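You operate a simulated robot arm through the tools that you are given. There is no shell and no other tool. Be economical: measure what you need, move in short steps, check, and stop when the job is done.

The job below is to be done with a simulated robot arm. You get a single attempt, and the scene is never put back.

## Task
Take the ring carton on the top of the kitting bench and put it away on the bottom shelf of the kitting bench. Shut the gasket drawer. Take the lime tray on the top of the kitting bench and put it away on the top of the grey bench. Fetch the purple tag and stand it on top of the short pad. Put the length gauge on the rollers. Put the steel cup on the f gauge rest. Take the black hose end and leave it on top of the brown pad. Press the call button to switch it on. Take the black ring on the top of the kitting bench and put it away on the top of the red bench. The order is free. Set down upright: ring carton, purple tag, steel cup.

Only the result counts: the job must be done as asked and must still hold three seconds after the hand-in. Knocking over, shifting, dropping, spilling or breaking anything else fails it.

## Robot
A 7-joint arm with a three-finger gripper on a trunk, on a base that drives. Base frame: it is fixed to the floor where the robot stands at the start and does not move with it; the origin is under the middle of the robot, x ahead of it, y to its left, z up; the surface under the hand at the start is at about z = 0.9. Readings come in m, degrees, newtons and seconds.
Its first joint turns from -166.0 to 166.0 degrees. Places, roughly: F gauge rest (12x15 cm) [5.08, 5.14, 1.02]; black hose end (4x4x9 cm) [9.1, 7.3, 1]; black ring (7x8x3 cm) [0.6, 2, 0.9]; bottom shelf of the kitting bench (22x276 cm) [0.86, 1.16, 0.16]; brown pad [9, 11, 1]; call button [1.5, 4.7, 0.8]; gasket drawer [1.1, 0.6, 0.8]; length gauge [6.75, 6.5, 1]; lime tray (23x11x3 cm) [0.6, 1.8, 0.9]; purple tag [6.75, 7.5, 1]; ring carton [0.5, 0.25, 1]; rollers [4.1, 8.4, 0.8]; short pad [7, 7.5, 1]; steel cup (8x8x9 cm) [9.1, 6.9, 1]; top of the grey bench [9, 0.3, 0.9]; top of the red bench [7.1, -0.9, 0.9]. Payload 2.69 kg.
Tool frame: the origin (TCP) lies between the finger pads and is the grasp point; the fingertips stand 0.029 m ahead of it; z points along the fingers, y is the line along which they close. Largest opening 0.12 m; the body of the gripper starts 0.078 m behind the TCP.
Orientation is that of the tool frame in the base frame, as [roll, pitch, yaw] about the fixed x, y, z axes, in that order (R = Rz(yaw) Ry(pitch) Rx(roll)). With the fingers straight down and closing along the base's y, the tool's x points along the base's -x, its y along +y and its z along -z.

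## Interface
- The arm moves only by the tool apply_moves. Its argument "rows" is a list of rows, each an object of numbers (a shift or turn left out is 0, a gripper value left out holds the last): "tx", "ty", "tz": the shift along the tool's x, y, z in mm; "rx", "ry", "rz": the turn, a rotation vector about the tool's x, y, z in degrees; "claw": the finger opening in mm, from 0 to 120. In form: [{"tx": .., "ty": .., "tz": .., "rx": .., "ry": .., "rz": .., "claw": ..}, ...]. A call has 1 to 20 rows; each row is the pose to reach, as a shift and turn from the pose commanded when the call began, along the tool's axes at that moment. A row lasts 0.2 s, in which the tool goes at most 0.05 m and 8.6 degrees; a call with a longer step from one row to the next is refused whole, and so is a gripper value outside its range. A pose out of reach is approached as far as the arm can. The call stops where the force on the tool passes 40 N (or 10 N more than at its start, if that is more) or the arm is blocked; 0.2 s more then pass. Each finger halts on what it meets, pressing with about 32 N; the grip force reading is that of the motor and also rises with nothing between the fingers. The clock runs only during rows and for 0.2 s after the last one: add rows that repeat a pose to give the fingers time. The reply holds the time, the measured pose of the TCP, the force on the tool along the base axes, the opening and the grip force, in the units named above and with some noise, with the torque about the TCP (base axes, N m) and any sound that the robot's microphone picked up, and new pictures: "pictures" is both (left out), scene, wrist or none.
- Cameras (640 x 400 px; columns grow to the right, rows downward): "scene" is now at [0.315, 0.1329, 1.3223]; the picture's right is [-0.43, -0.90, 0.00], its down [-0.58, 0.28, -0.76] and it looks along [0.69, -0.33, -0.65] (base axes); focal length 257 px, centre (320, 200). "wrist" rides on the gripper at [0.063, 0, -0.104] in the tool frame; the picture's right is [0.00, 1.00, 0.00], its down [-0.83, 0.00, -0.56] and it looks along [-0.56, 0.00, 0.83] (tool axes); focal length 275 px, centre (320, 200). There is no depth. A picture from a camera that has moved, and an enlarged one, comes with that camera's place and axes in the base frame and with its lens. The place of the scene camera against the robot may be out by one fixed shift of up to 0.025 m in any direction.
- raise_lower(by): slides the trunk up (or, below 0, down) by that many m; the arm and the scene camera ride with it, the base frame stays. It gives what a move gives, with no picture.
- drive_base(legs): drives the robot by 1 to 6 legs, each [ahead, left, turn to the left] in m, m and degrees, along the robot's own axes; the way and the turn of a leg run together, so that a leg with both is an arc; at most 1.5 m and 180 degrees a leg. The arm and the cameras ride along, it lands a little off, and it stops where it bumps. It gives what a move gives, and a new picture of the scene camera.
- head_to(pan, tilt): turns the head with the scene camera to pan (to the left, within 143 degrees either way) and tilt (down, from -29 to 69), counted from straight ahead of the robot. It gives what a move gives, and a new picture of the scene camera.
- close_up(camera, box): a new picture of the part [left, top, right, bottom] of that camera's present view, enlarged. The clock stands still meanwhile.
- sign_off(): hands the job in; it is judged then, once.

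Work in short steps. Places have to be worked out from the pictures, the camera data and where the tool is seen: move nearer, look again, correct. Check each grasp and each placing, and mend what went wrong. You have 483 turns and 360 pictures in all, those below and enlarged ones among them. Open the gripper and draw the arm clear of the work before you hand the job in, unless the task says otherwise; then end with one line.

The tools are called after "Emit:" as a command line: name --argument value ..., lists and objects as JSON in quotes. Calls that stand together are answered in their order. apply_moves: Moves the arm, as the interface text tells. Its arguments: {"type":"object","properties":{"rows":{"type":"array","items":{"type":"object","properties":{"tx":{"type":"number"},"ty":{"type":"number"},"tz":{"type":"number"},"rx":{"type":"number"},"ry":{"type":"number"},"rz":{"type":"number"},"claw":{"type":"number"}}}},"pictures":{"type":"string","enum":["both","scene","wrist","none"]}},"required":["rows"]} The other tools are called the same way: raise_lower (by) slides the trunk up or down; drive_base (legs) drives the base; head_to (pan, tilt) turns the head that bears the scene camera; close_up (camera, box) takes an enlarged picture of a part of a camera's view; sign_off () hands the job in.

At the start:

```text
clock: 0.0
position: [0.5854, -0.0369, 1.1546]
orientation: [179.9, 0.0, 180.0]
wrist_force: [-0.9, 0.7, -0.6]
wrist_torque: [0.04, 0.01, 0.0]
gripper_width: 0.1205
gripper_force: 0.2
trunk travel left (down, up): [-0.325, 0.261]
robot x, y, heading: [-0.0006, -0.0005, -0.0]
head pan, tilt: [-25.5, 40.2]
```

scene: 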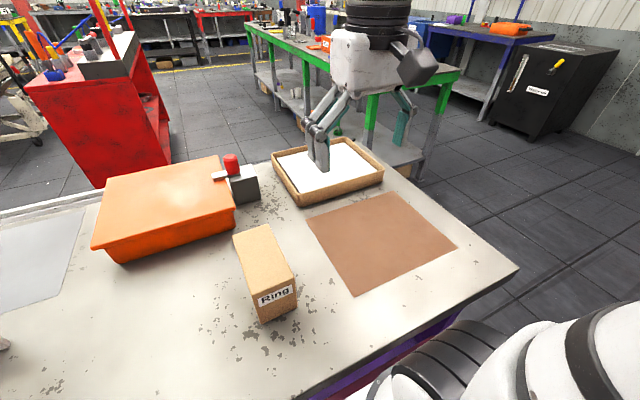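
wrist: 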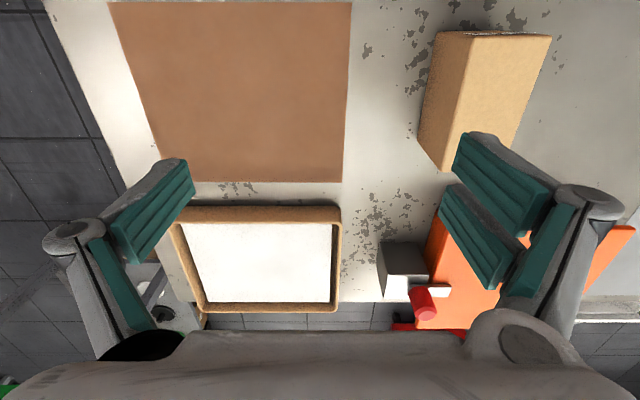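

I start by surveying the bench: the carton stands left of the tool, an orange bin beyond. I turn the head left to look along the kitting bench.

Emit:
head_to --pan 40 --tilt 35

Emit:
head_to --pan 0 --tilt 15

```text
clock: 1.4
position: [0.5848, -0.0366, 1.155]
orientation: [-180.0, 0.0, 179.9]
wrist_force: [0.0, -0.2, -0.2]
wrist_torque: [0.01, 0.01, 0.03]
gripper_width: 0.1203
gripper_force: 0.1
trunk travel left (down, up): [-0.325, 0.261]
robot x, y, heading: [-0.0032, 0.0003, 0.1]
head pan, tilt: [40.0, 35.0]
camera scene: at [0.3059, 0.2261, 1.3301], right [0.64, -0.77, 0.0], down [-0.44, -0.37, -0.82], along [0.63, 0.53, -0.57], focal length 257 px, centre (320, 200)
```

scene: 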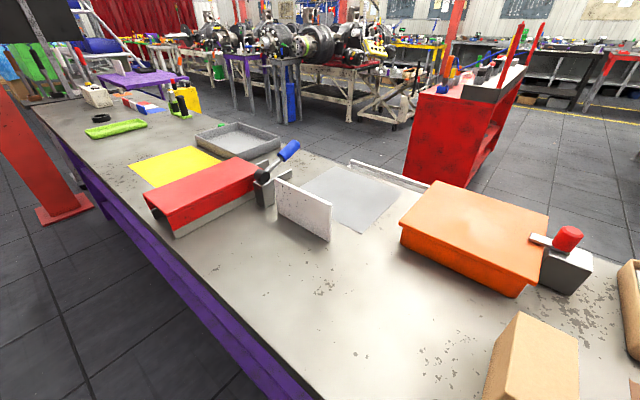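

```text
clock: 2.4
position: [0.5842, -0.0365, 1.1545]
orientation: [-179.9, 0.1, -180.0]
wrist_force: [-0.4, -0.3, 0.3]
wrist_torque: [0.0, -0.01, 0.0]
gripper_width: 0.12
gripper_force: 0.0
trunk travel left (down, up): [-0.325, 0.261]
robot x, y, heading: [0.0016, 0.0003, 0.3]
head pan, tilt: [0.0, 15.0]
camera scene: at [0.3318, 0.1696, 1.3621], right [0.0, -1.0, 0.0], down [-0.26, 0.0, -0.97], along [0.97, 0.0, -0.26], focal length 257 px, centre (320, 200)
```

scene: 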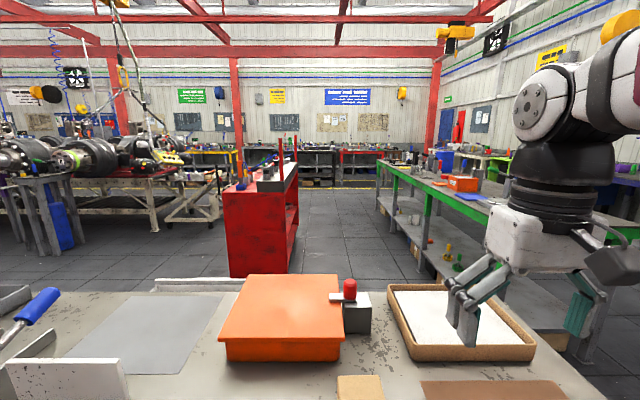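

The carton's top centre I judge at about (0.58, 0.11, ~1.0). I move the tool left and up above it and look down with both cameras.

Emit:
apply_moves --rows '[{"ty": 40, "tz": -10}, {"ty": 80, "tz": -20}, {"ty": 120, "tz": -30}, {"ty": 145, "tx": 40, "tz": -30}, {"ty": 145, "tx": 80, "tz": -30}]' --pictures "wrist"

Emit:
head_to --pan -20 --tilt 60

```text
clock: 3.6
position: [0.5059, 0.1088, 1.1862]
orientation: [-180.0, -0.1, -180.0]
wrist_force: [0.2, 0.5, 0.6]
wrist_torque: [0.01, 0.06, -0.02]
gripper_width: 0.1197
gripper_force: 0.0
trunk travel left (down, up): [-0.325, 0.261]
robot x, y, heading: [-0.005, -0.0013, -0.2]
head pan, tilt: [0.0, 15.0]
camera wrist: at [0.443, 0.1089, 1.2885], right [0.0, 1.0, 0.0], down [0.83, 0.0, 0.56], along [0.56, 0.0, -0.83], focal length 275 px, centre (320, 200)
```

wrist: 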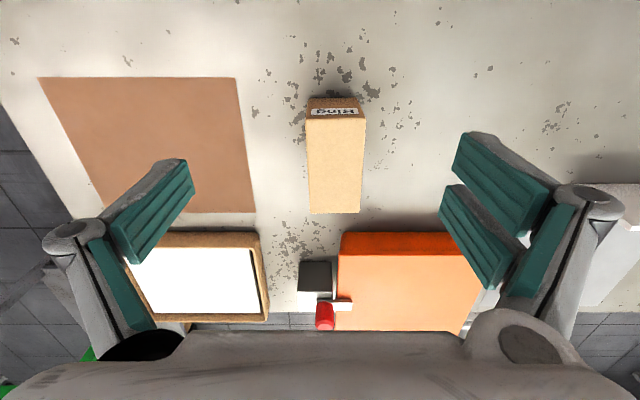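

```text
clock: 4.8
position: [0.5072, 0.1081, 1.1862]
orientation: [180.0, 0.1, 180.0]
wrist_force: [-0.4, 0.0, -0.3]
wrist_torque: [-0.03, 0.0, 0.0]
gripper_width: 0.1198
gripper_force: 0.1
trunk travel left (down, up): [-0.325, 0.261]
robot x, y, heading: [-0.002, 0.0002, 0.2]
head pan, tilt: [-20.0, 60.0]
camera scene: at [0.301, 0.1467, 1.2959], right [-0.34, -0.94, 0.0], down [-0.81, 0.3, -0.5], along [0.47, -0.17, -0.87], focal length 257 px, centre (320, 200)
```

scene: 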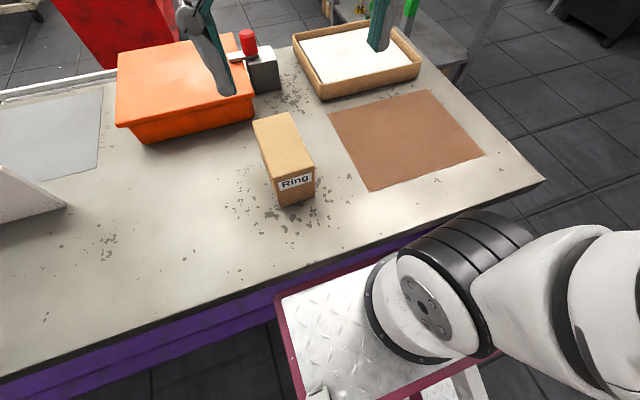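

Wrist view gives the carton x 0.536–0.667, y 0.096–0.16, top z≈0.99. I tilt the tool 45° forward (so it can later go under the bench) and move to a pre-grasp point.

Emit:
apply_moves --rows '[{"ry": -8, "ty": 20, "tz": 20}, {"ry": -16, "ty": 20, "tz": 45}, {"ry": -24, "ty": 20, "tz": 70}, {"ry": -32, "ty": 20, "tz": 90}, {"ry": -40, "ty": 20, "tz": 115}, {"ry": -45, "ty": 20, "tz": 140}, {"ry": -45, "ty": 20, "tz": 146}]'

```text
clock: 6.0
position: [0.532, 0.1027, 1.116]
orientation: [168.0, 37.1, 164.2]
wrist_force: [-1.3, -0.3, 0.3]
wrist_torque: [0.0, -0.05, 0.04]
gripper_width: 0.1202
gripper_force: 0.1
out of reach, approached as far as the arm can: row 5, 6
trunk travel left (down, up): [-0.325, 0.261]
robot x, y, heading: [0.002, 0.0007, -0.2]
head pan, tilt: [-20.0, 60.0]
stopped in row 6: the arm was blocked; the commanded pose is now the measured one
camera scene: at [0.288, 0.1481, 1.2853], right [-0.4, -0.92, 0.0], down [-0.86, 0.37, -0.34], along [0.31, -0.14, -0.94], focal length 257 px, centre (320, 200)
camera wrist: at [0.4189, 0.1127, 1.1581], right [0.14, 0.98, 0.16], down [0.29, -0.2, 0.94], along [0.95, -0.09, -0.31], focal length 275 px, centre (320, 200)
```

scene: 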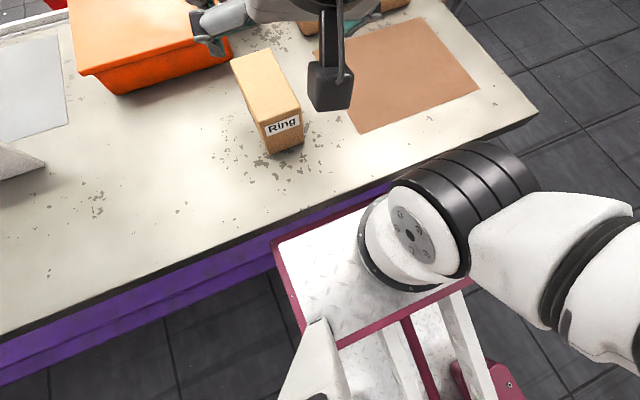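
wrist: 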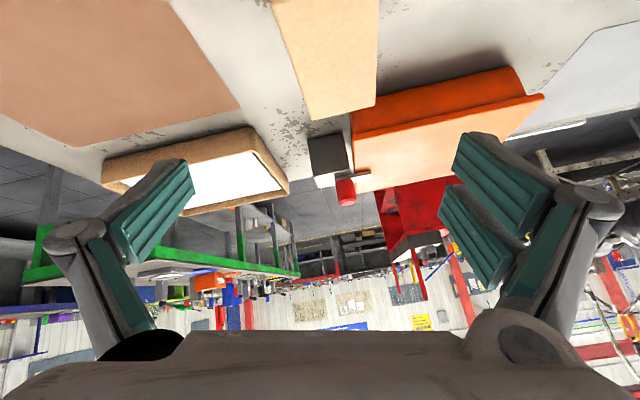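

The tilted tool is too near the robot; the arm got blocked (maybe touching the head). I drive back 0.25 m to gain reach and turn the head straight.

Emit:
drive_base --legs '[[-0.25, 0, 0]]'

Emit:
head_to --pan 0 --tilt 35

```text
clock: 7.8
position: [0.2822, 0.1025, 1.1155]
orientation: [168.0, 37.3, 164.1]
wrist_force: [0.4, 0.2, 0.3]
wrist_torque: [0.04, 0.01, 0.0]
gripper_width: 0.12
gripper_force: 0.1
trunk travel left (down, up): [-0.325, 0.261]
robot x, y, heading: [-0.2502, -0.0018, -0.3]
head pan, tilt: [-20.0, 60.0]
camera scene: at [0.0405, 0.1483, 1.2858], right [-0.38, -0.93, 0.0], down [-0.87, 0.36, -0.35], along [0.32, -0.13, -0.94], focal length 257 px, centre (320, 200)
```

scene: 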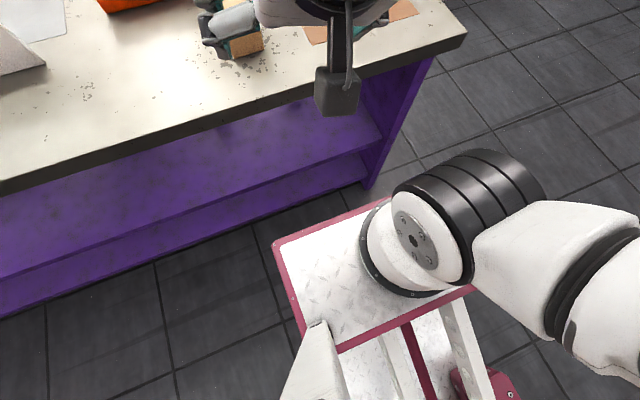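

```text
clock: 8.7
position: [0.2822, 0.1014, 1.1169]
orientation: [168.0, 37.4, 164.2]
wrist_force: [-0.2, -0.7, 0.4]
wrist_torque: [0.01, -0.02, 0.0]
gripper_width: 0.1202
gripper_force: 0.1
trunk travel left (down, up): [-0.325, 0.261]
robot x, y, heading: [-0.2493, 0.0014, -0.0]
head pan, tilt: [0.0, 35.0]
camera scene: at [0.0777, 0.1688, 1.3301], right [0.0, -1.0, 0.0], down [-0.57, 0.0, -0.82], along [0.82, 0.0, -0.57], focal length 257 px, centre (320, 200)
```

scene: 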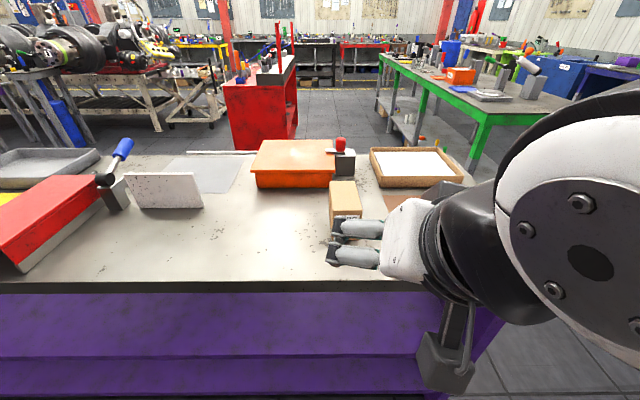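

I check the purple underside of the bench to see whether the shelf is open from this side.

Emit:
close_up --camera "scene" --box '[0, 250, 480, 400]'

```text
1.33 times, centred on (240, 325) of scene
camera zoom: at [0.0777, 0.1688, 1.3301], right [0.0, -1.0, 0.0], down [-0.57, 0.0, -0.82], along [0.82, 0.0, -0.57], focal length 343 px, centre (427, 33)
```

zoom: 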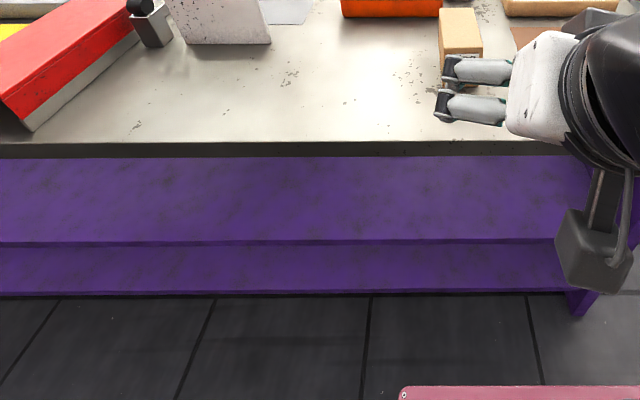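

Could be open shelves. I look behind the robot before backing off for a lower view.

Emit:
head_to --pan 140 --tilt 30

Emit:
head_to --pan -140 --tilt 30

```text
clock: 10.9
position: [0.2821, 0.1024, 1.1168]
orientation: [167.9, 37.2, 164.0]
wrist_force: [0.2, 0.0, 0.3]
wrist_torque: [-0.03, -0.02, 0.02]
gripper_width: 0.12
gripper_force: 0.2
trunk travel left (down, up): [-0.325, 0.261]
robot x, y, heading: [-0.248, -0.0009, -0.1]
head pan, tilt: [140.0, 30.0]
camera scene: at [-0.0794, 0.2275, 1.3379], right [0.65, 0.76, 0.0], down [0.38, -0.32, -0.87], along [-0.66, 0.56, -0.5], focal length 257 px, centre (320, 200)
```

scene: 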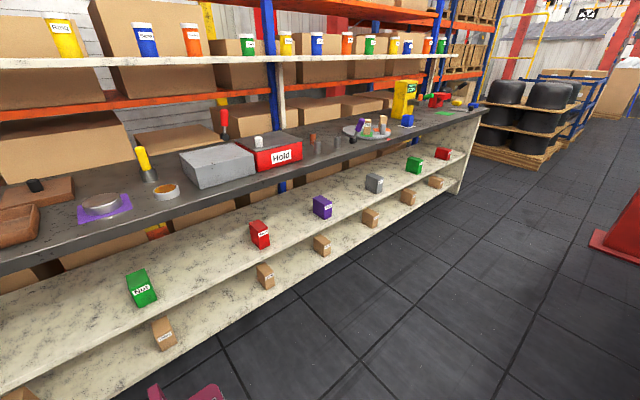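

```text
clock: 14.8
position: [0.2823, 0.1009, 1.1164]
orientation: [168.0, 37.3, 164.2]
wrist_force: [0.1, -0.2, -0.5]
wrist_torque: [0.01, 0.01, 0.0]
gripper_width: 0.1199
gripper_force: 0.1
trunk travel left (down, up): [-0.325, 0.261]
robot x, y, heading: [-0.2477, 0.0026, -0.1]
head pan, tilt: [-140.0, 30.0]
camera scene: at [-0.0798, 0.1112, 1.3379], right [-0.64, 0.77, 0.0], down [0.38, 0.32, -0.87], along [-0.67, -0.55, -0.5], focal length 257 px, centre (320, 200)
```

scene: 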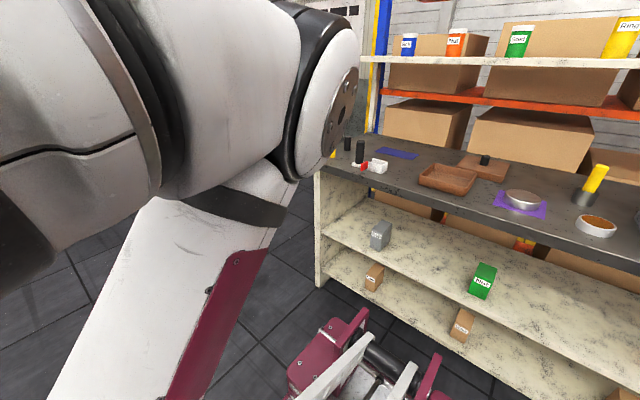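

The aisle is about 1.3 m wide, so little room behind. I straighten the hand's orientation to a clean 45° tilt while going up and forward over the bench.

Emit:
apply_moves --rows '[{"tx": -31, "ty": 8, "tz": -39}, {"tx": -61, "ty": 16, "tz": -78, "rx": 0.3, "ry": -1.2, "rz": -2.5}, {"tx": -91, "ty": 25, "tz": -117, "rx": 0.6, "ry": -2.5, "rz": -5}, {"tx": -126, "ty": 33, "tz": -88, "rx": 0.9, "ry": -3.8, "rz": -7.5}, {"tx": -161, "ty": 40, "tz": -60, "rx": 1.2, "ry": -5, "rz": -10}, {"tx": -196, "ty": 45, "tz": -32, "rx": 1.5, "ry": -6.3, "rz": -12.5}, {"tx": -221, "ty": 50, "tz": -10, "rx": 1.5, "ry": -6.3, "rz": -12.5}]' --pictures "none"

Emit:
head_to --pan 0 --tilt 45

```text
refused: row 1 steps farther than a row can; nothing moved
```

```text
clock: 17.0
position: [0.283, 0.1014, 1.1162]
orientation: [167.9, 37.4, 164.2]
wrist_force: [-0.8, -0.7, 0.3]
wrist_torque: [0.01, 0.03, 0.01]
gripper_width: 0.1198
gripper_force: 0.1
trunk travel left (down, up): [-0.325, 0.261]
robot x, y, heading: [-0.2477, 0.0011, -0.4]
head pan, tilt: [0.0, 45.0]
camera scene: at [0.071, 0.1688, 1.3153], right [0.0, -1.0, 0.0], down [-0.71, 0.0, -0.71], along [0.71, 0.0, -0.71], focal length 257 px, centre (320, 200)
```

scene: 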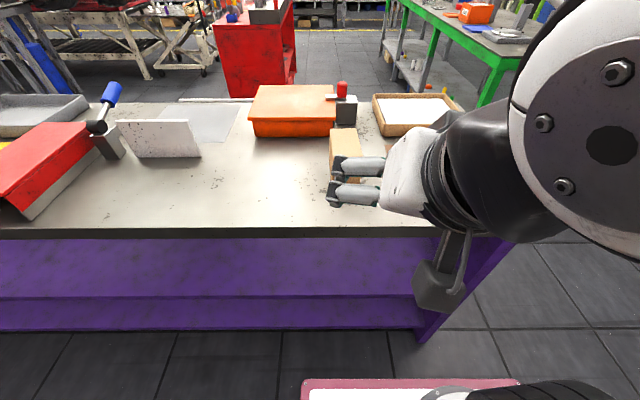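

The first step was a hair too long; I repeat with smaller steps.

Emit:
apply_moves --rows '[{"tx": -26, "ty": 7, "tz": -33}, {"tx": -52, "ty": 14, "tz": -66, "rx": 0.3, "ry": -1.2, "rz": -2.5}, {"tx": -78, "ty": 21, "tz": -99, "rx": 0.6, "ry": -2.5, "rz": -5}, {"tx": -104, "ty": 28, "tz": -98, "rx": 0.9, "ry": -3.8, "rz": -7.5}, {"tx": -135, "ty": 34, "tz": -75, "rx": 1.2, "ry": -5, "rz": -10}, {"tx": -166, "ty": 40, "tz": -50, "rx": 1.5, "ry": -6.3, "rz": -12.5}, {"tx": -197, "ty": 46, "tz": -25, "rx": 1.5, "ry": -6.3, "rz": -12.5}, {"tx": -221, "ty": 50, "tz": -10, "rx": 1.5, "ry": -6.3, "rz": -12.5}]' --pictures "wrist"

```text
clock: 18.8
position: [0.4545, 0.1041, 1.268]
orientation: [179.9, 45.1, 179.9]
wrist_force: [-1.2, -0.8, 0.5]
wrist_torque: [0.0, 0.0, 0.03]
gripper_width: 0.1198
gripper_force: 0.1
trunk travel left (down, up): [-0.325, 0.261]
robot x, y, heading: [-0.2504, 0.0037, -0.3]
head pan, tilt: [0.0, 45.0]
camera wrist: at [0.3365, 0.1042, 1.2955], right [0.0, 1.0, 0.0], down [0.19, 0.0, 0.98], along [0.98, 0.0, -0.19], focal length 275 px, centre (320, 200)
```

wrist: 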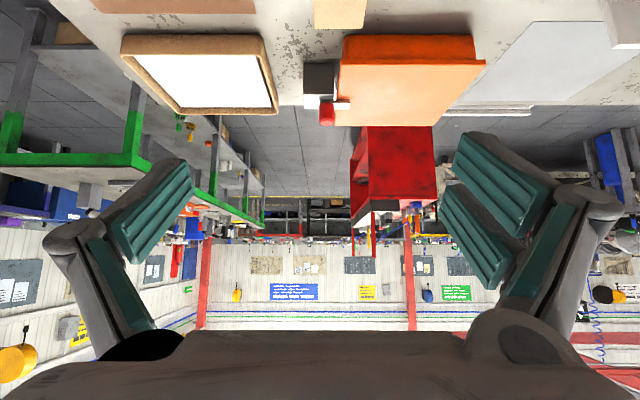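

Clean 45° pose reached. I go to the pre-grasp point and look.

Emit:
apply_moves --rows '[{"tx": 20, "ty": 4, "tz": 33}, {"tx": 41, "ty": 8, "tz": 66}, {"tx": 62, "ty": 12, "tz": 99}, {"tx": 83, "ty": 16, "tz": 132}, {"tx": 104, "ty": 20, "tz": 165}, {"tx": 124, "ty": 24, "tz": 198}, {"tx": 124, "ty": 24, "tz": 198}]'

```text
clock: 20.4
position: [0.5064, 0.128, 1.0402]
orientation: [179.8, 45.0, 179.8]
wrist_force: [-0.1, -0.4, 0.3]
wrist_torque: [0.02, 0.01, 0.04]
gripper_width: 0.12
gripper_force: 0.1
trunk travel left (down, up): [-0.325, 0.261]
robot x, y, heading: [-0.2495, 0.0023, -0.4]
head pan, tilt: [0.0, 45.0]
camera scene: at [0.0709, 0.1689, 1.3154], right [0.0, -1.0, 0.0], down [-0.71, 0.0, -0.71], along [0.71, 0.0, -0.71], focal length 257 px, centre (320, 200)
camera wrist: at [0.3876, 0.1278, 1.0679], right [0.0, 1.0, 0.0], down [0.19, 0.0, 0.98], along [0.98, 0.0, -0.19], focal length 275 px, centre (320, 200)
```

scene: 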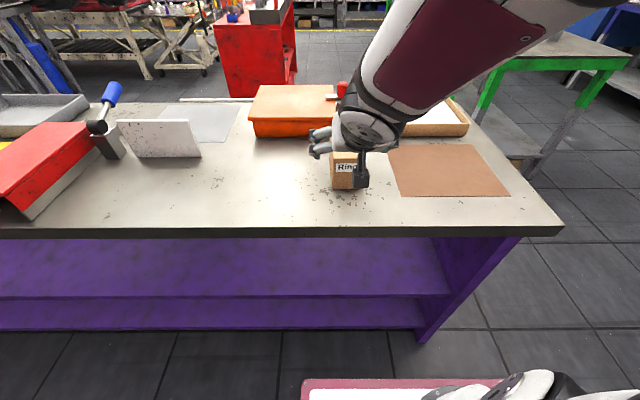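
wrist: 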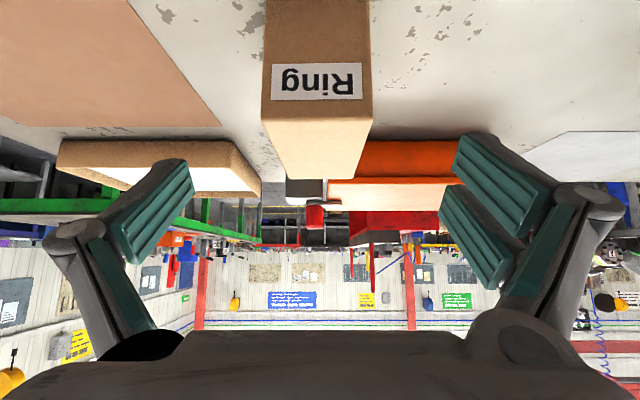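

Carton is centred between the fingers. I advance 110 mm along the tool axis and close.

Emit:
apply_moves --rows '[{"tz": 30}, {"tz": 60}, {"tz": 90}, {"tz": 110}, {"tz": 110, "claw": 60}, {"tz": 110, "claw": 30}, {"tz": 110, "claw": 30}, {"tz": 110, "claw": 30}]'

```text
clock: 22.2
position: [0.584, 0.1263, 0.9617]
orientation: [179.8, 45.0, 179.8]
wrist_force: [0.1, -0.8, 0.0]
wrist_torque: [-0.13, 0.18, 0.04]
gripper_width: 0.0711
gripper_force: 31.7
trunk travel left (down, up): [-0.325, 0.261]
robot x, y, heading: [-0.2491, 0.0036, -0.3]
head pan, tilt: [0.0, 45.0]
camera scene: at [0.071, 0.1689, 1.3153], right [0.0, -1.0, 0.0], down [-0.71, 0.0, -0.71], along [0.71, 0.0, -0.71], focal length 257 px, centre (320, 200)
camera wrist: at [0.4661, 0.1273, 0.9899], right [0.0, 1.0, 0.0], down [0.2, 0.0, 0.98], along [0.98, 0.0, -0.2], focal length 275 px, centre (320, 200)
```

scene: 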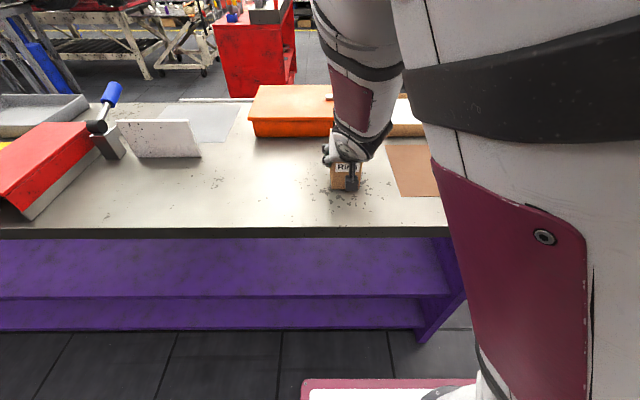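
wrist: 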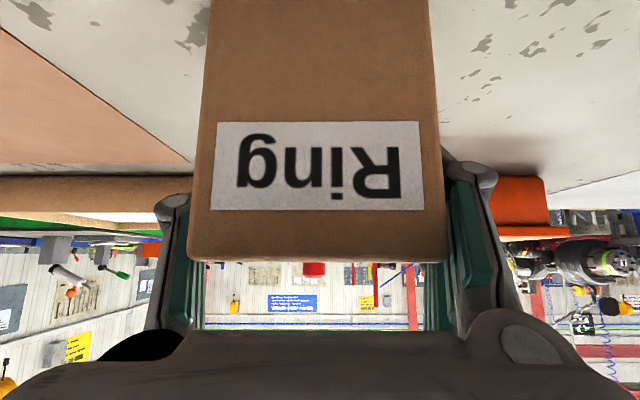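

Gripped at 71 mm width. I lift straight up 200 mm.

Emit:
apply_moves --rows '[{"tx": -25, "tz": -25, "claw": 30}, {"tx": -55, "tz": -55}, {"tx": -85, "tz": -85}, {"tx": -115, "tz": -115}, {"tx": -140, "tz": -140}, {"tx": -140, "tz": -140}]' --pictures "scene"

```text
clock: 23.6
position: [0.5831, 0.1264, 1.1572]
orientation: [179.8, 45.0, 179.7]
wrist_force: [0.1, -0.5, -3.7]
wrist_torque: [0.01, 0.02, 0.0]
gripper_width: 0.071
gripper_force: 31.8
trunk travel left (down, up): [-0.325, 0.261]
robot x, y, heading: [-0.247, -0.0015, -0.4]
head pan, tilt: [0.0, 45.0]
camera scene: at [0.0712, 0.1689, 1.3153], right [0.0, -1.0, 0.0], down [-0.71, 0.0, -0.71], along [0.71, 0.0, -0.71], focal length 257 px, centre (320, 200)
```

scene: 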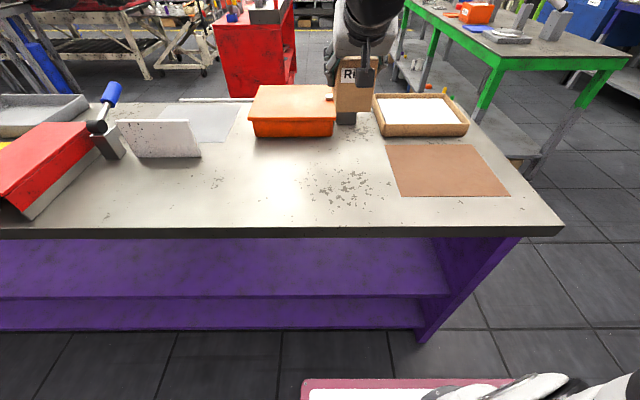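

Carton is held (≈4 N extra weight). I slide right past the bench's end so I can lower the trunk and look under the bench from the side.

Emit:
drive_base --legs '[[0, -1.1, 0]]'

Emit:
raise_lower --by -0.3

Emit:
head_to --pan 45 --tilt 25

```text
clock: 29.3
position: [0.5818, -0.9796, 1.1577]
orientation: [179.8, 45.1, -179.9]
wrist_force: [-0.2, 0.0, -2.6]
wrist_torque: [-0.02, 0.06, 0.01]
gripper_width: 0.0702
gripper_force: 32.2
trunk travel left (down, up): [-0.325, 0.261]
robot x, y, heading: [-0.2481, -1.1119, 0.2]
head pan, tilt: [0.0, 45.0]
camera scene: at [0.0695, -0.9403, 1.3153], right [0.0, -1.0, 0.0], down [-0.71, 0.0, -0.71], along [0.71, 0.0, -0.71], focal length 257 px, centre (320, 200)
```

scene: 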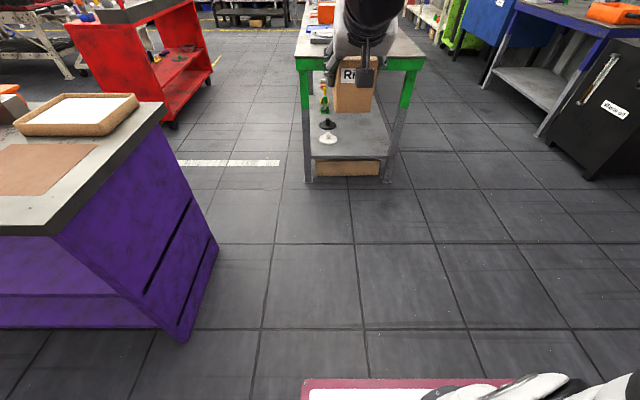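

```text
clock: 32.3
position: [0.5818, -0.981, 0.8572]
orientation: [179.8, 45.0, -179.9]
wrist_force: [0.0, -0.4, -3.2]
wrist_torque: [-0.04, 0.05, -0.01]
gripper_width: 0.0694
gripper_force: 31.7
trunk travel left (down, up): [-0.025, 0.561]
robot x, y, heading: [-0.2505, -1.1105, -0.1]
head pan, tilt: [0.0, 45.0]
```

```text
clock: 33.4
position: [0.5835, -0.9798, 0.8573]
orientation: [179.8, 45.0, -179.8]
wrist_force: [0.2, -0.5, -2.4]
wrist_torque: [0.01, 0.0, -0.01]
gripper_width: 0.0693
gripper_force: 31.6
trunk travel left (down, up): [-0.025, 0.561]
robot x, y, heading: [-0.2507, -1.1101, -0.0]
head pan, tilt: [45.0, 25.0]
camera scene: at [0.1068, -0.8751, 1.0458], right [0.71, -0.71, 0.0], down [-0.3, -0.3, -0.91], along [0.64, 0.64, -0.42], focal length 257 px, centre (320, 200)
```

scene: 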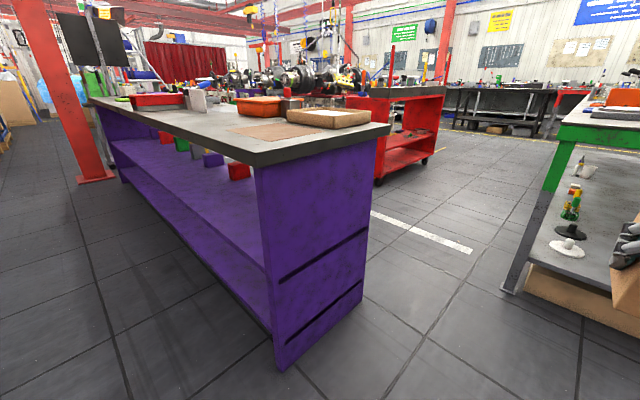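

The bench is open through; items sit on the far strip of the shelf. I check the robot's own footprint before driving through the gap at the bench end.

Emit:
head_to --pan -30 --tilt 65

Emit:
head_to --pan 100 --tilt 60

```text
clock: 34.9
position: [0.5835, -0.9802, 0.8573]
orientation: [179.9, 45.1, -179.8]
wrist_force: [0.0, -0.4, -2.8]
wrist_torque: [0.01, 0.04, -0.01]
gripper_width: 0.0689
gripper_force: 32.3
trunk travel left (down, up): [-0.025, 0.561]
robot x, y, heading: [-0.248, -1.1089, -0.0]
head pan, tilt: [-30.0, 65.0]
camera scene: at [0.0945, -0.9705, 0.9903], right [-0.5, -0.87, 0.0], down [-0.79, 0.45, -0.42], along [0.37, -0.21, -0.91], focal length 257 px, centre (320, 200)
```

scene: 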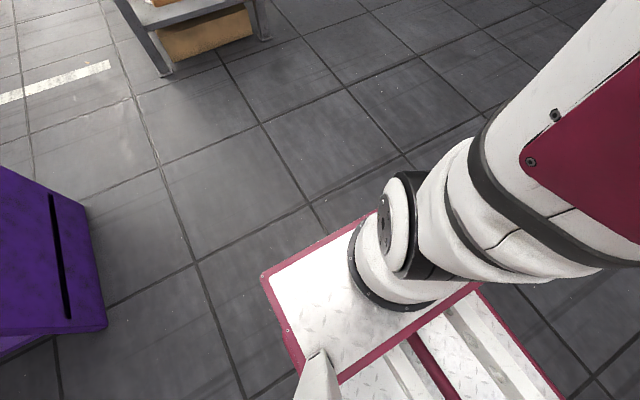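

```text
clock: 37.0
position: [0.5815, -0.9796, 0.8573]
orientation: [179.7, 45.0, -179.8]
wrist_force: [-0.8, 0.5, -1.7]
wrist_torque: [0.02, 0.06, 0.01]
gripper_width: 0.0688
gripper_force: 31.7
trunk travel left (down, up): [-0.025, 0.561]
robot x, y, heading: [-0.2484, -1.107, -0.0]
head pan, tilt: [100.0, 60.0]
camera scene: at [0.0301, -0.8747, 0.9958], right [0.98, 0.18, 0.0], down [0.15, -0.85, -0.5], along [-0.09, 0.49, -0.87], focal length 257 px, centre (320, 200)
```

scene: 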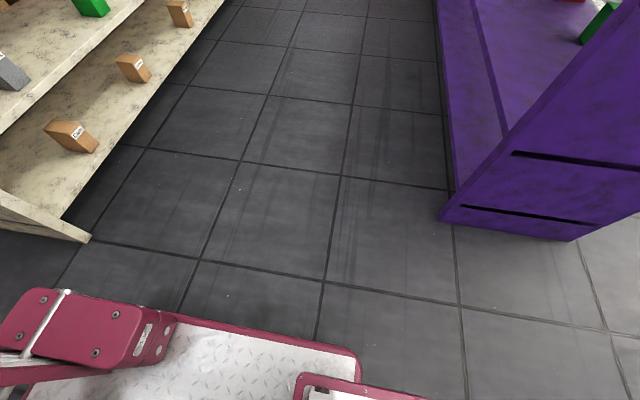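

Base half-width ≈0.24 m; the gap between benches is ≈0.7 m on the diagonal. I raise the trunk, turn 49.5° and line up with the gap.

Emit:
raise_lower --by 0.3

Emit:
head_to --pan 0 --tilt 50

Emit:
drive_base --legs '[[0, -0.3, 0], [0, 0, 49.5], [0.3, -0.58, 0]]'

```text
clock: 40.0
position: [0.5805, -0.9808, 1.1571]
orientation: [179.9, 44.9, -179.9]
wrist_force: [-0.2, 1.1, -2.9]
wrist_torque: [-0.01, 0.03, 0.04]
gripper_width: 0.0685
gripper_force: 31.7
trunk travel left (down, up): [-0.325, 0.261]
robot x, y, heading: [-0.2524, -1.1111, 0.1]
head pan, tilt: [100.0, 60.0]
```

```text
clock: 41.8
position: [0.5816, -0.9789, 1.1579]
orientation: [179.7, 44.9, -179.9]
wrist_force: [-0.4, 0.6, -2.8]
wrist_torque: [0.02, 0.05, 0.0]
gripper_width: 0.0683
gripper_force: 31.5
trunk travel left (down, up): [-0.325, 0.261]
robot x, y, heading: [-0.2512, -1.1095, 0.2]
head pan, tilt: [0.0, 50.0]
camera scene: at [0.0652, -0.9402, 1.3084], right [0.0, -1.0, 0.0], down [-0.77, 0.0, -0.64], along [0.64, 0.0, -0.77], focal length 257 px, centre (320, 200)
```

scene: 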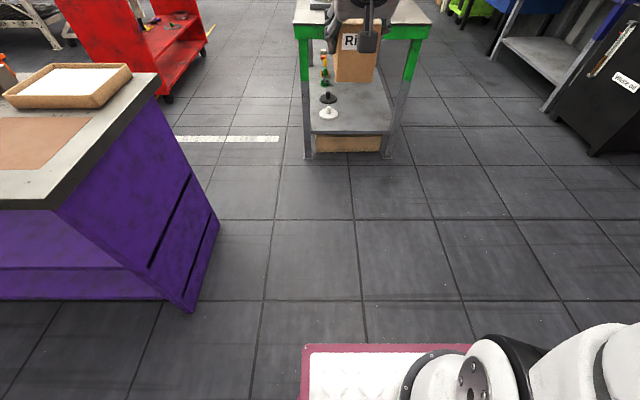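

```text
clock: 49.3
position: [0.8094, -0.8178, 1.1579]
orientation: [179.8, 45.0, -129.4]
wrist_force: [-0.2, -0.6, -2.3]
wrist_torque: [-0.02, 0.0, 0.03]
gripper_width: 0.0676
gripper_force: 32.3
trunk travel left (down, up): [-0.325, 0.261]
robot x, y, heading: [0.386, -1.5442, 50.4]
head pan, tilt: [0.0, 50.0]
camera scene: at [0.4332, -1.1948, 1.3084], right [0.77, -0.63, 0.0], down [-0.48, -0.59, -0.64], along [0.41, 0.5, -0.77], focal length 257 px, centre (320, 200)
```

scene: 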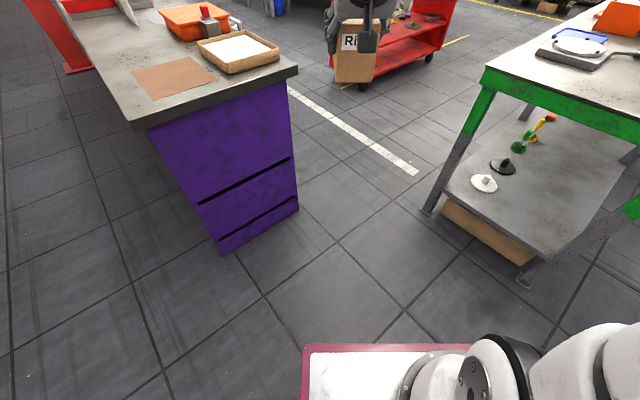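

Gap corners now estimated at (0.97,−0.40) and (1.505,−0.83); I shift 6 cm right and go ahead 0.8 m, then recheck.

Emit:
drive_base --legs '[[0, -0.06, 0.6], [0.8, 0, 0]]'

Emit:
head_to --pan -60 --tilt 55

Emit:
head_to --pan 60 --tilt 60

```text
clock: 54.1
position: [1.3562, -0.228, 1.1575]
orientation: [179.8, 45.0, -129.0]
wrist_force: [-0.7, -0.1, -4.1]
wrist_torque: [-0.05, 0.03, 0.03]
gripper_width: 0.0672
gripper_force: 32.4
trunk travel left (down, up): [-0.325, 0.261]
robot x, y, heading: [0.934, -0.9565, 51.1]
head pan, tilt: [0.0, 50.0]
camera scene: at [0.981, -0.6065, 1.3084], right [0.78, -0.63, 0.0], down [-0.48, -0.6, -0.64], along [0.4, 0.5, -0.77], focal length 257 px, centre (320, 200)
```

scene: 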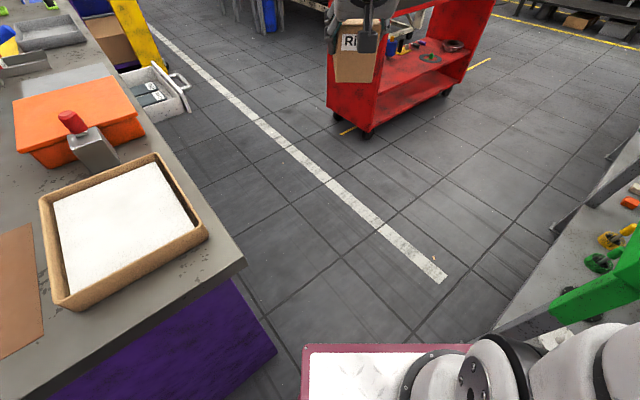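

```text
clock: 55.4
position: [1.3551, -0.2275, 1.1575]
orientation: [179.8, 44.9, -129.0]
wrist_force: [0.4, -0.3, -1.9]
wrist_torque: [-0.02, 0.02, 0.0]
gripper_width: 0.0673
gripper_force: 32.1
trunk travel left (down, up): [-0.325, 0.261]
robot x, y, heading: [0.9318, -0.9552, 51.3]
head pan, tilt: [-60.0, 55.0]
camera scene: at [1.0037, -0.6776, 1.3019], right [-0.16, -0.99, 0.0], down [-0.81, 0.13, -0.57], along [0.57, -0.09, -0.82], focal length 257 px, centre (320, 200)
```

scene: 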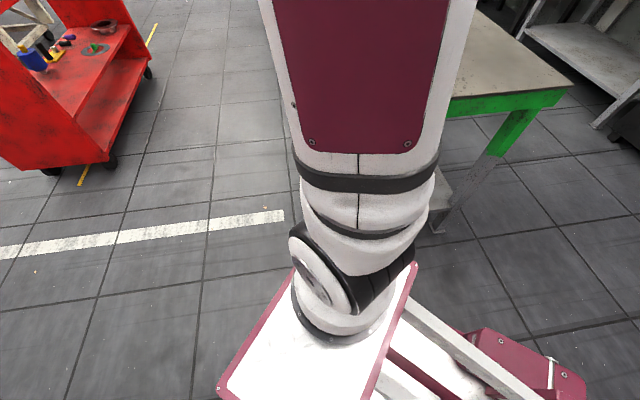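

```text
clock: 57.4
position: [1.3564, -0.2283, 1.1585]
orientation: [179.9, 45.0, -129.0]
wrist_force: [0.3, 0.9, -2.7]
wrist_torque: [-0.01, 0.03, -0.04]
gripper_width: 0.0674
gripper_force: 32.2
trunk travel left (down, up): [-0.325, 0.261]
robot x, y, heading: [0.9343, -0.9585, 51.0]
head pan, tilt: [60.0, 60.0]
camera scene: at [0.9086, -0.6041, 1.2958], right [0.93, 0.36, 0.0], down [0.31, -0.81, -0.5], along [-0.18, 0.47, -0.87], focal length 257 px, centre (320, 200)
```

scene: 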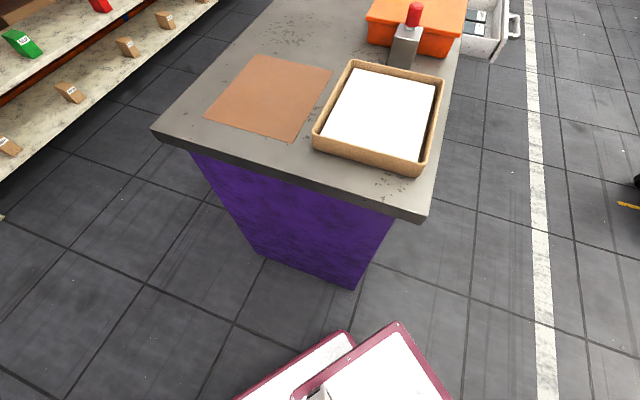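

Clearances are about even. I raise the trunk a bit, shift 2 cm right, go ahead 1.05 m and then turn to face the bench from the far side.

Emit:
raise_lower --by 0.1

Emit:
head_to --pan 0 --tilt 50

Emit:
drive_base --legs '[[0.0, -0.02, 0], [1.05, 0, 0]]'

```text
clock: 58.8
position: [1.3558, -0.2282, 1.2576]
orientation: [179.9, 45.0, -129.0]
wrist_force: [0.4, -0.8, -3.1]
wrist_torque: [-0.03, 0.04, 0.01]
gripper_width: 0.0669
gripper_force: 31.7
trunk travel left (down, up): [-0.425, 0.161]
robot x, y, heading: [0.9285, -0.9531, 51.0]
head pan, tilt: [60.0, 60.0]
```

```text
clock: 60.1
position: [1.3555, -0.2279, 1.2577]
orientation: [179.7, 45.0, -129.0]
wrist_force: [-0.2, 0.0, -2.7]
wrist_torque: [-0.03, 0.02, 0.0]
gripper_width: 0.0672
gripper_force: 32.2
trunk travel left (down, up): [-0.425, 0.161]
robot x, y, heading: [0.9321, -0.9545, 50.9]
head pan, tilt: [0.0, 50.0]
camera scene: at [0.9452, -0.6506, 1.4081], right [0.78, -0.63, 0.0], down [-0.48, -0.6, -0.64], along [0.4, 0.5, -0.77], focal length 257 px, centre (320, 200)
```

scene: 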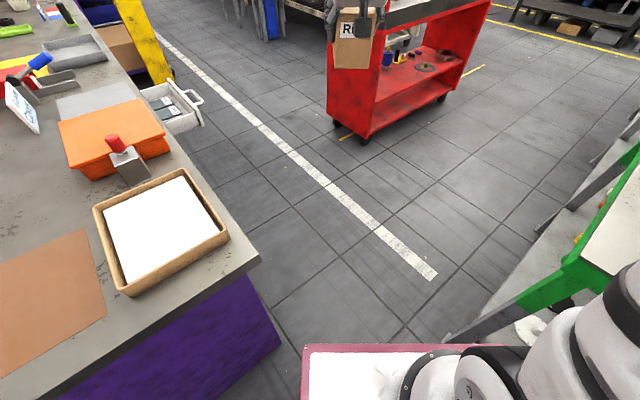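

```text
clock: 65.8
position: [2.0363, 0.563, 1.2577]
orientation: [179.8, 45.0, -129.6]
wrist_force: [0.2, 0.2, -2.2]
wrist_torque: [-0.03, 0.04, -0.02]
gripper_width: 0.0672
gripper_force: 32.2
trunk travel left (down, up): [-0.425, 0.161]
robot x, y, heading: [1.6044, -0.1658, 50.3]
head pan, tilt: [0.0, 50.0]
camera scene: at [1.6225, 0.1429, 1.4081], right [0.77, -0.64, 0.0], down [-0.49, -0.59, -0.64], along [0.41, 0.5, -0.77], focal length 257 px, centre (320, 200)
```

scene: 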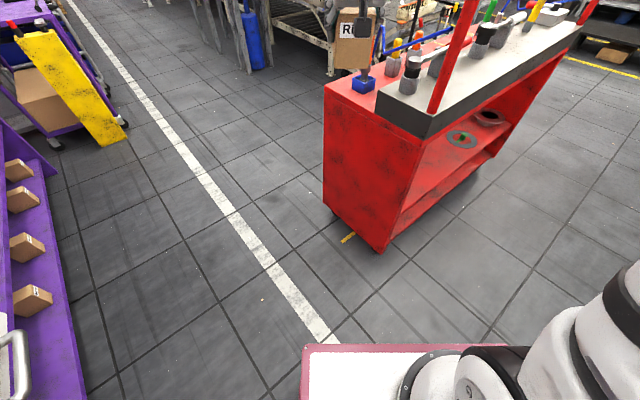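

Through the gap; other cartons on the shelf are visible from this side. I turn left to face the bench (heading 180°).

Emit:
drive_base --legs '[[0, 0, 129.7]]'

Emit:
head_to --pan -10 --tilt 55

```text
clock: 71.6
position: [0.7746, -0.2885, 1.257]
orientation: [179.8, 45.0, -0.2]
wrist_force: [0.3, -0.3, -2.8]
wrist_torque: [0.06, -0.07, -0.02]
gripper_width: 0.067
gripper_force: 31.5
trunk travel left (down, up): [-0.425, 0.161]
robot x, y, heading: [1.6059, -0.1651, 180.0]
head pan, tilt: [0.0, 50.0]
camera scene: at [1.3344, -0.3717, 1.4081], right [0.0, 1.0, 0.0], down [0.77, 0.0, -0.64], along [-0.64, 0.0, -0.77], focal length 257 px, centre (320, 200)
```

scene: 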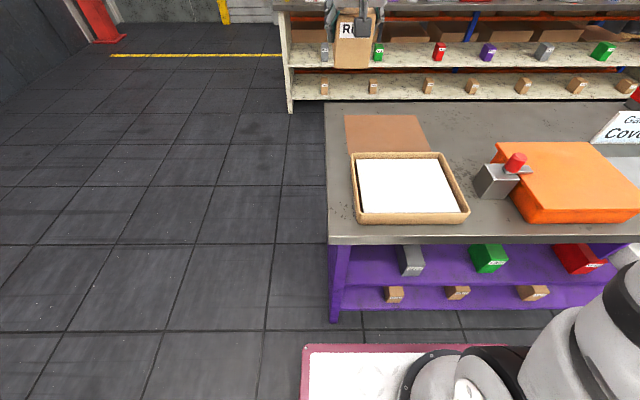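

```text
clock: 72.3
position: [0.7746, -0.2871, 1.2573]
orientation: [179.7, 44.9, -0.2]
wrist_force: [-0.4, 0.7, -2.7]
wrist_torque: [0.0, -0.05, -0.01]
gripper_width: 0.0672
gripper_force: 32.3
trunk travel left (down, up): [-0.425, 0.161]
robot x, y, heading: [1.6113, -0.1626, 179.4]
head pan, tilt: [-10.0, 55.0]
camera scene: at [1.3405, -0.3593, 1.4016], right [0.18, 0.98, 0.0], down [0.81, -0.14, -0.57], along [-0.56, 0.1, -0.82], focal length 257 px, centre (320, 200)
```

scene: 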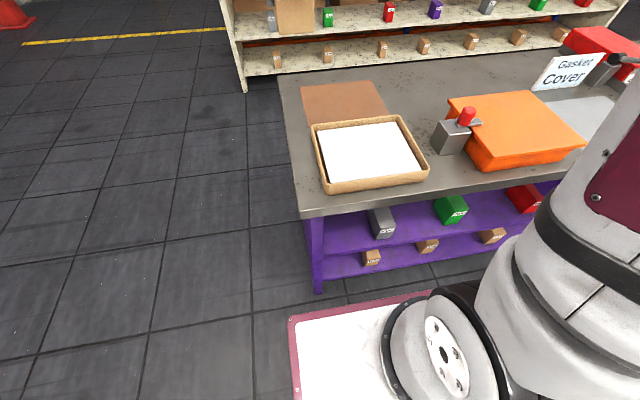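

The shelf has cartons at y≈−0.02 and 0.27; the free spot is y≈0.125, x≈0.86. I back off and shift so I can lower the arm in front of the bench.

Emit:
drive_base --legs '[[-0.4, -0.26, 0.5]]'

Emit:
raise_lower --by -0.42

Emit:
head_to --pan 0 --tilt 35

```text
clock: 75.1
position: [1.1692, -0.0309, 1.2569]
orientation: [179.8, 44.9, 0.0]
wrist_force: [0.3, 0.1, -2.8]
wrist_torque: [0.01, 0.0, 0.0]
gripper_width: 0.0668
gripper_force: 31.9
trunk travel left (down, up): [-0.425, 0.161]
robot x, y, heading: [2.0031, 0.0966, -180.0]
head pan, tilt: [-10.0, 55.0]
camera scene: at [1.736, -0.1001, 1.4015], right [0.17, 0.98, 0.0], down [0.81, -0.14, -0.57], along [-0.56, 0.1, -0.82], focal length 257 px, centre (320, 200)
```

scene: 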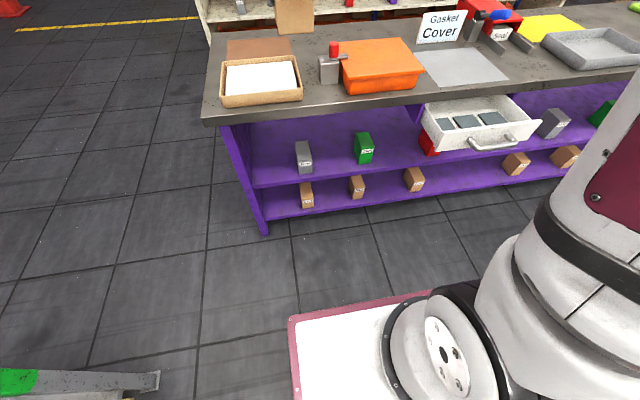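

```text
refused: -0.42 is not a number from -0.4 to 0.4
```

```text
clock: 76.0
position: [1.1689, -0.0304, 1.2575]
orientation: [179.9, 45.0, 0.0]
wrist_force: [-0.2, 0.6, -3.2]
wrist_torque: [0.01, -0.06, 0.01]
gripper_width: 0.067
gripper_force: 32.2
trunk travel left (down, up): [-0.425, 0.161]
robot x, y, heading: [2.0026, 0.0981, -180.2]
head pan, tilt: [0.0, 35.0]
camera scene: at [1.719, -0.1126, 1.4297], right [0.0, 1.0, 0.0], down [0.57, 0.0, -0.82], along [-0.82, 0.0, -0.57], focal length 257 px, centre (320, 200)
```

scene: 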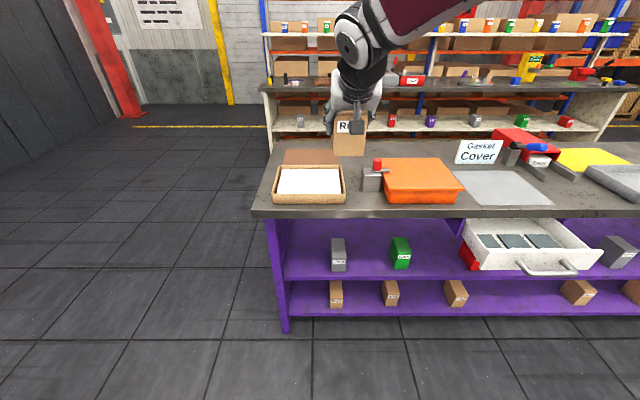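

Cartons sit at y≈−0.03, 0.27, 0.63 near x≈0.90; shelf front edge x≈0.96, z≈0.16; middle shelf at z≈0.47. I lower the trunk 0.4 m, then lower the arm.

Emit:
raise_lower --by -0.4

Emit:
apply_moves --rows '[{"tx": 30, "tz": 30}, {"tx": 60, "tz": 60}, {"tx": 90, "tz": 90}, {"tx": 120, "tz": 120}, {"tx": 150, "tz": 150}, {"tx": 180, "tz": 180}, {"tx": 210, "tz": 210}, {"tx": 240, "tz": 240}, {"tx": 270, "tz": 270}, {"tx": 300, "tz": 300}]' --pictures "scene"

```text
clock: 79.8
position: [1.1701, -0.031, 0.8572]
orientation: [179.8, 44.9, 0.0]
wrist_force: [0.1, 0.1, -2.9]
wrist_torque: [0.02, -0.06, -0.01]
gripper_width: 0.0668
gripper_force: 31.8
trunk travel left (down, up): [-0.025, 0.561]
robot x, y, heading: [2.0004, 0.0976, -179.8]
head pan, tilt: [0.0, 35.0]
```

```text
clock: 82.0
position: [1.169, -0.0316, 0.4367]
orientation: [179.8, 44.9, -0.1]
wrist_force: [-0.9, -0.4, -3.0]
wrist_torque: [0.02, -0.07, -0.01]
gripper_width: 0.0671
gripper_force: 31.5
trunk travel left (down, up): [-0.025, 0.561]
robot x, y, heading: [2.0016, 0.0993, -179.8]
head pan, tilt: [0.0, 35.0]
camera scene: at [1.6087, -0.1127, 1.0301], right [0.0, 1.0, 0.0], down [0.57, 0.0, -0.82], along [-0.82, 0.0, -0.57], focal length 257 px, centre (320, 200)
```

scene: 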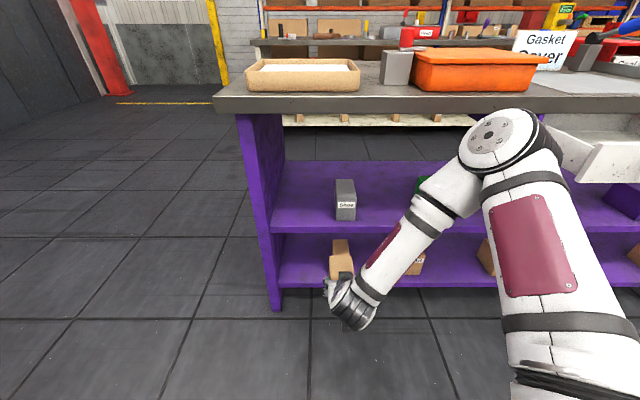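

The arm folds with its elbow near the drawer, so I'll use the free spot at y≈−0.165 instead. I shift the carton that way and lower it to just above shelf height, still in front of the bench.

Emit:
apply_moves --rows '[{"ty": 40}, {"ty": 80}, {"ty": 120}, {"ty": 134, "tx": 25, "tz": 25}, {"ty": 134, "tx": 55, "tz": 55}, {"ty": 134, "tx": 85, "tz": 85}, {"ty": 134, "tx": 110, "tz": 110}, {"ty": 134, "tx": 125, "tz": 125}]' --pictures "both"

```text
clock: 83.8
position: [1.1715, -0.1644, 0.2553]
orientation: [179.8, 44.9, 0.0]
wrist_force: [0.0, 0.0, -3.2]
wrist_torque: [0.0, -0.03, 0.03]
gripper_width: 0.0669
gripper_force: 31.9
trunk travel left (down, up): [-0.025, 0.561]
robot x, y, heading: [2.0032, 0.0966, -180.3]
head pan, tilt: [0.0, 35.0]
camera scene: at [1.6086, -0.1127, 1.0301], right [0.0, 1.0, 0.0], down [0.57, 0.0, -0.82], along [-0.82, 0.0, -0.57], focal length 257 px, centre (320, 200)
camera wrist: at [1.2893, -0.1641, 0.2841], right [0.01, -1.0, 0.0], down [-0.2, 0.0, 0.98], along [-0.98, 0.0, -0.2], focal length 275 px, centre (320, 200)
```

scene: 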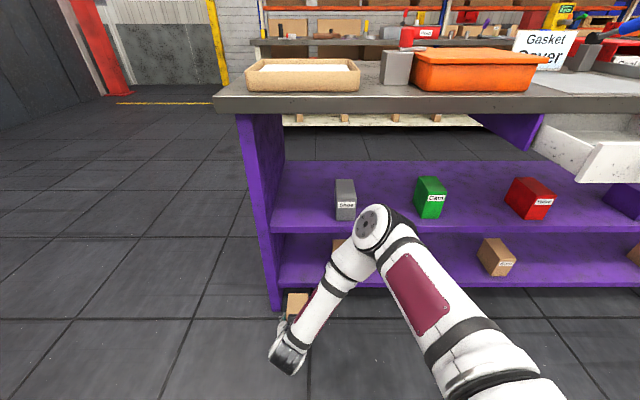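
wrist: 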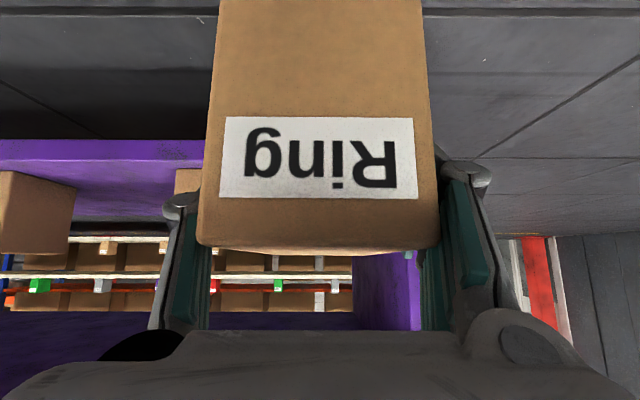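

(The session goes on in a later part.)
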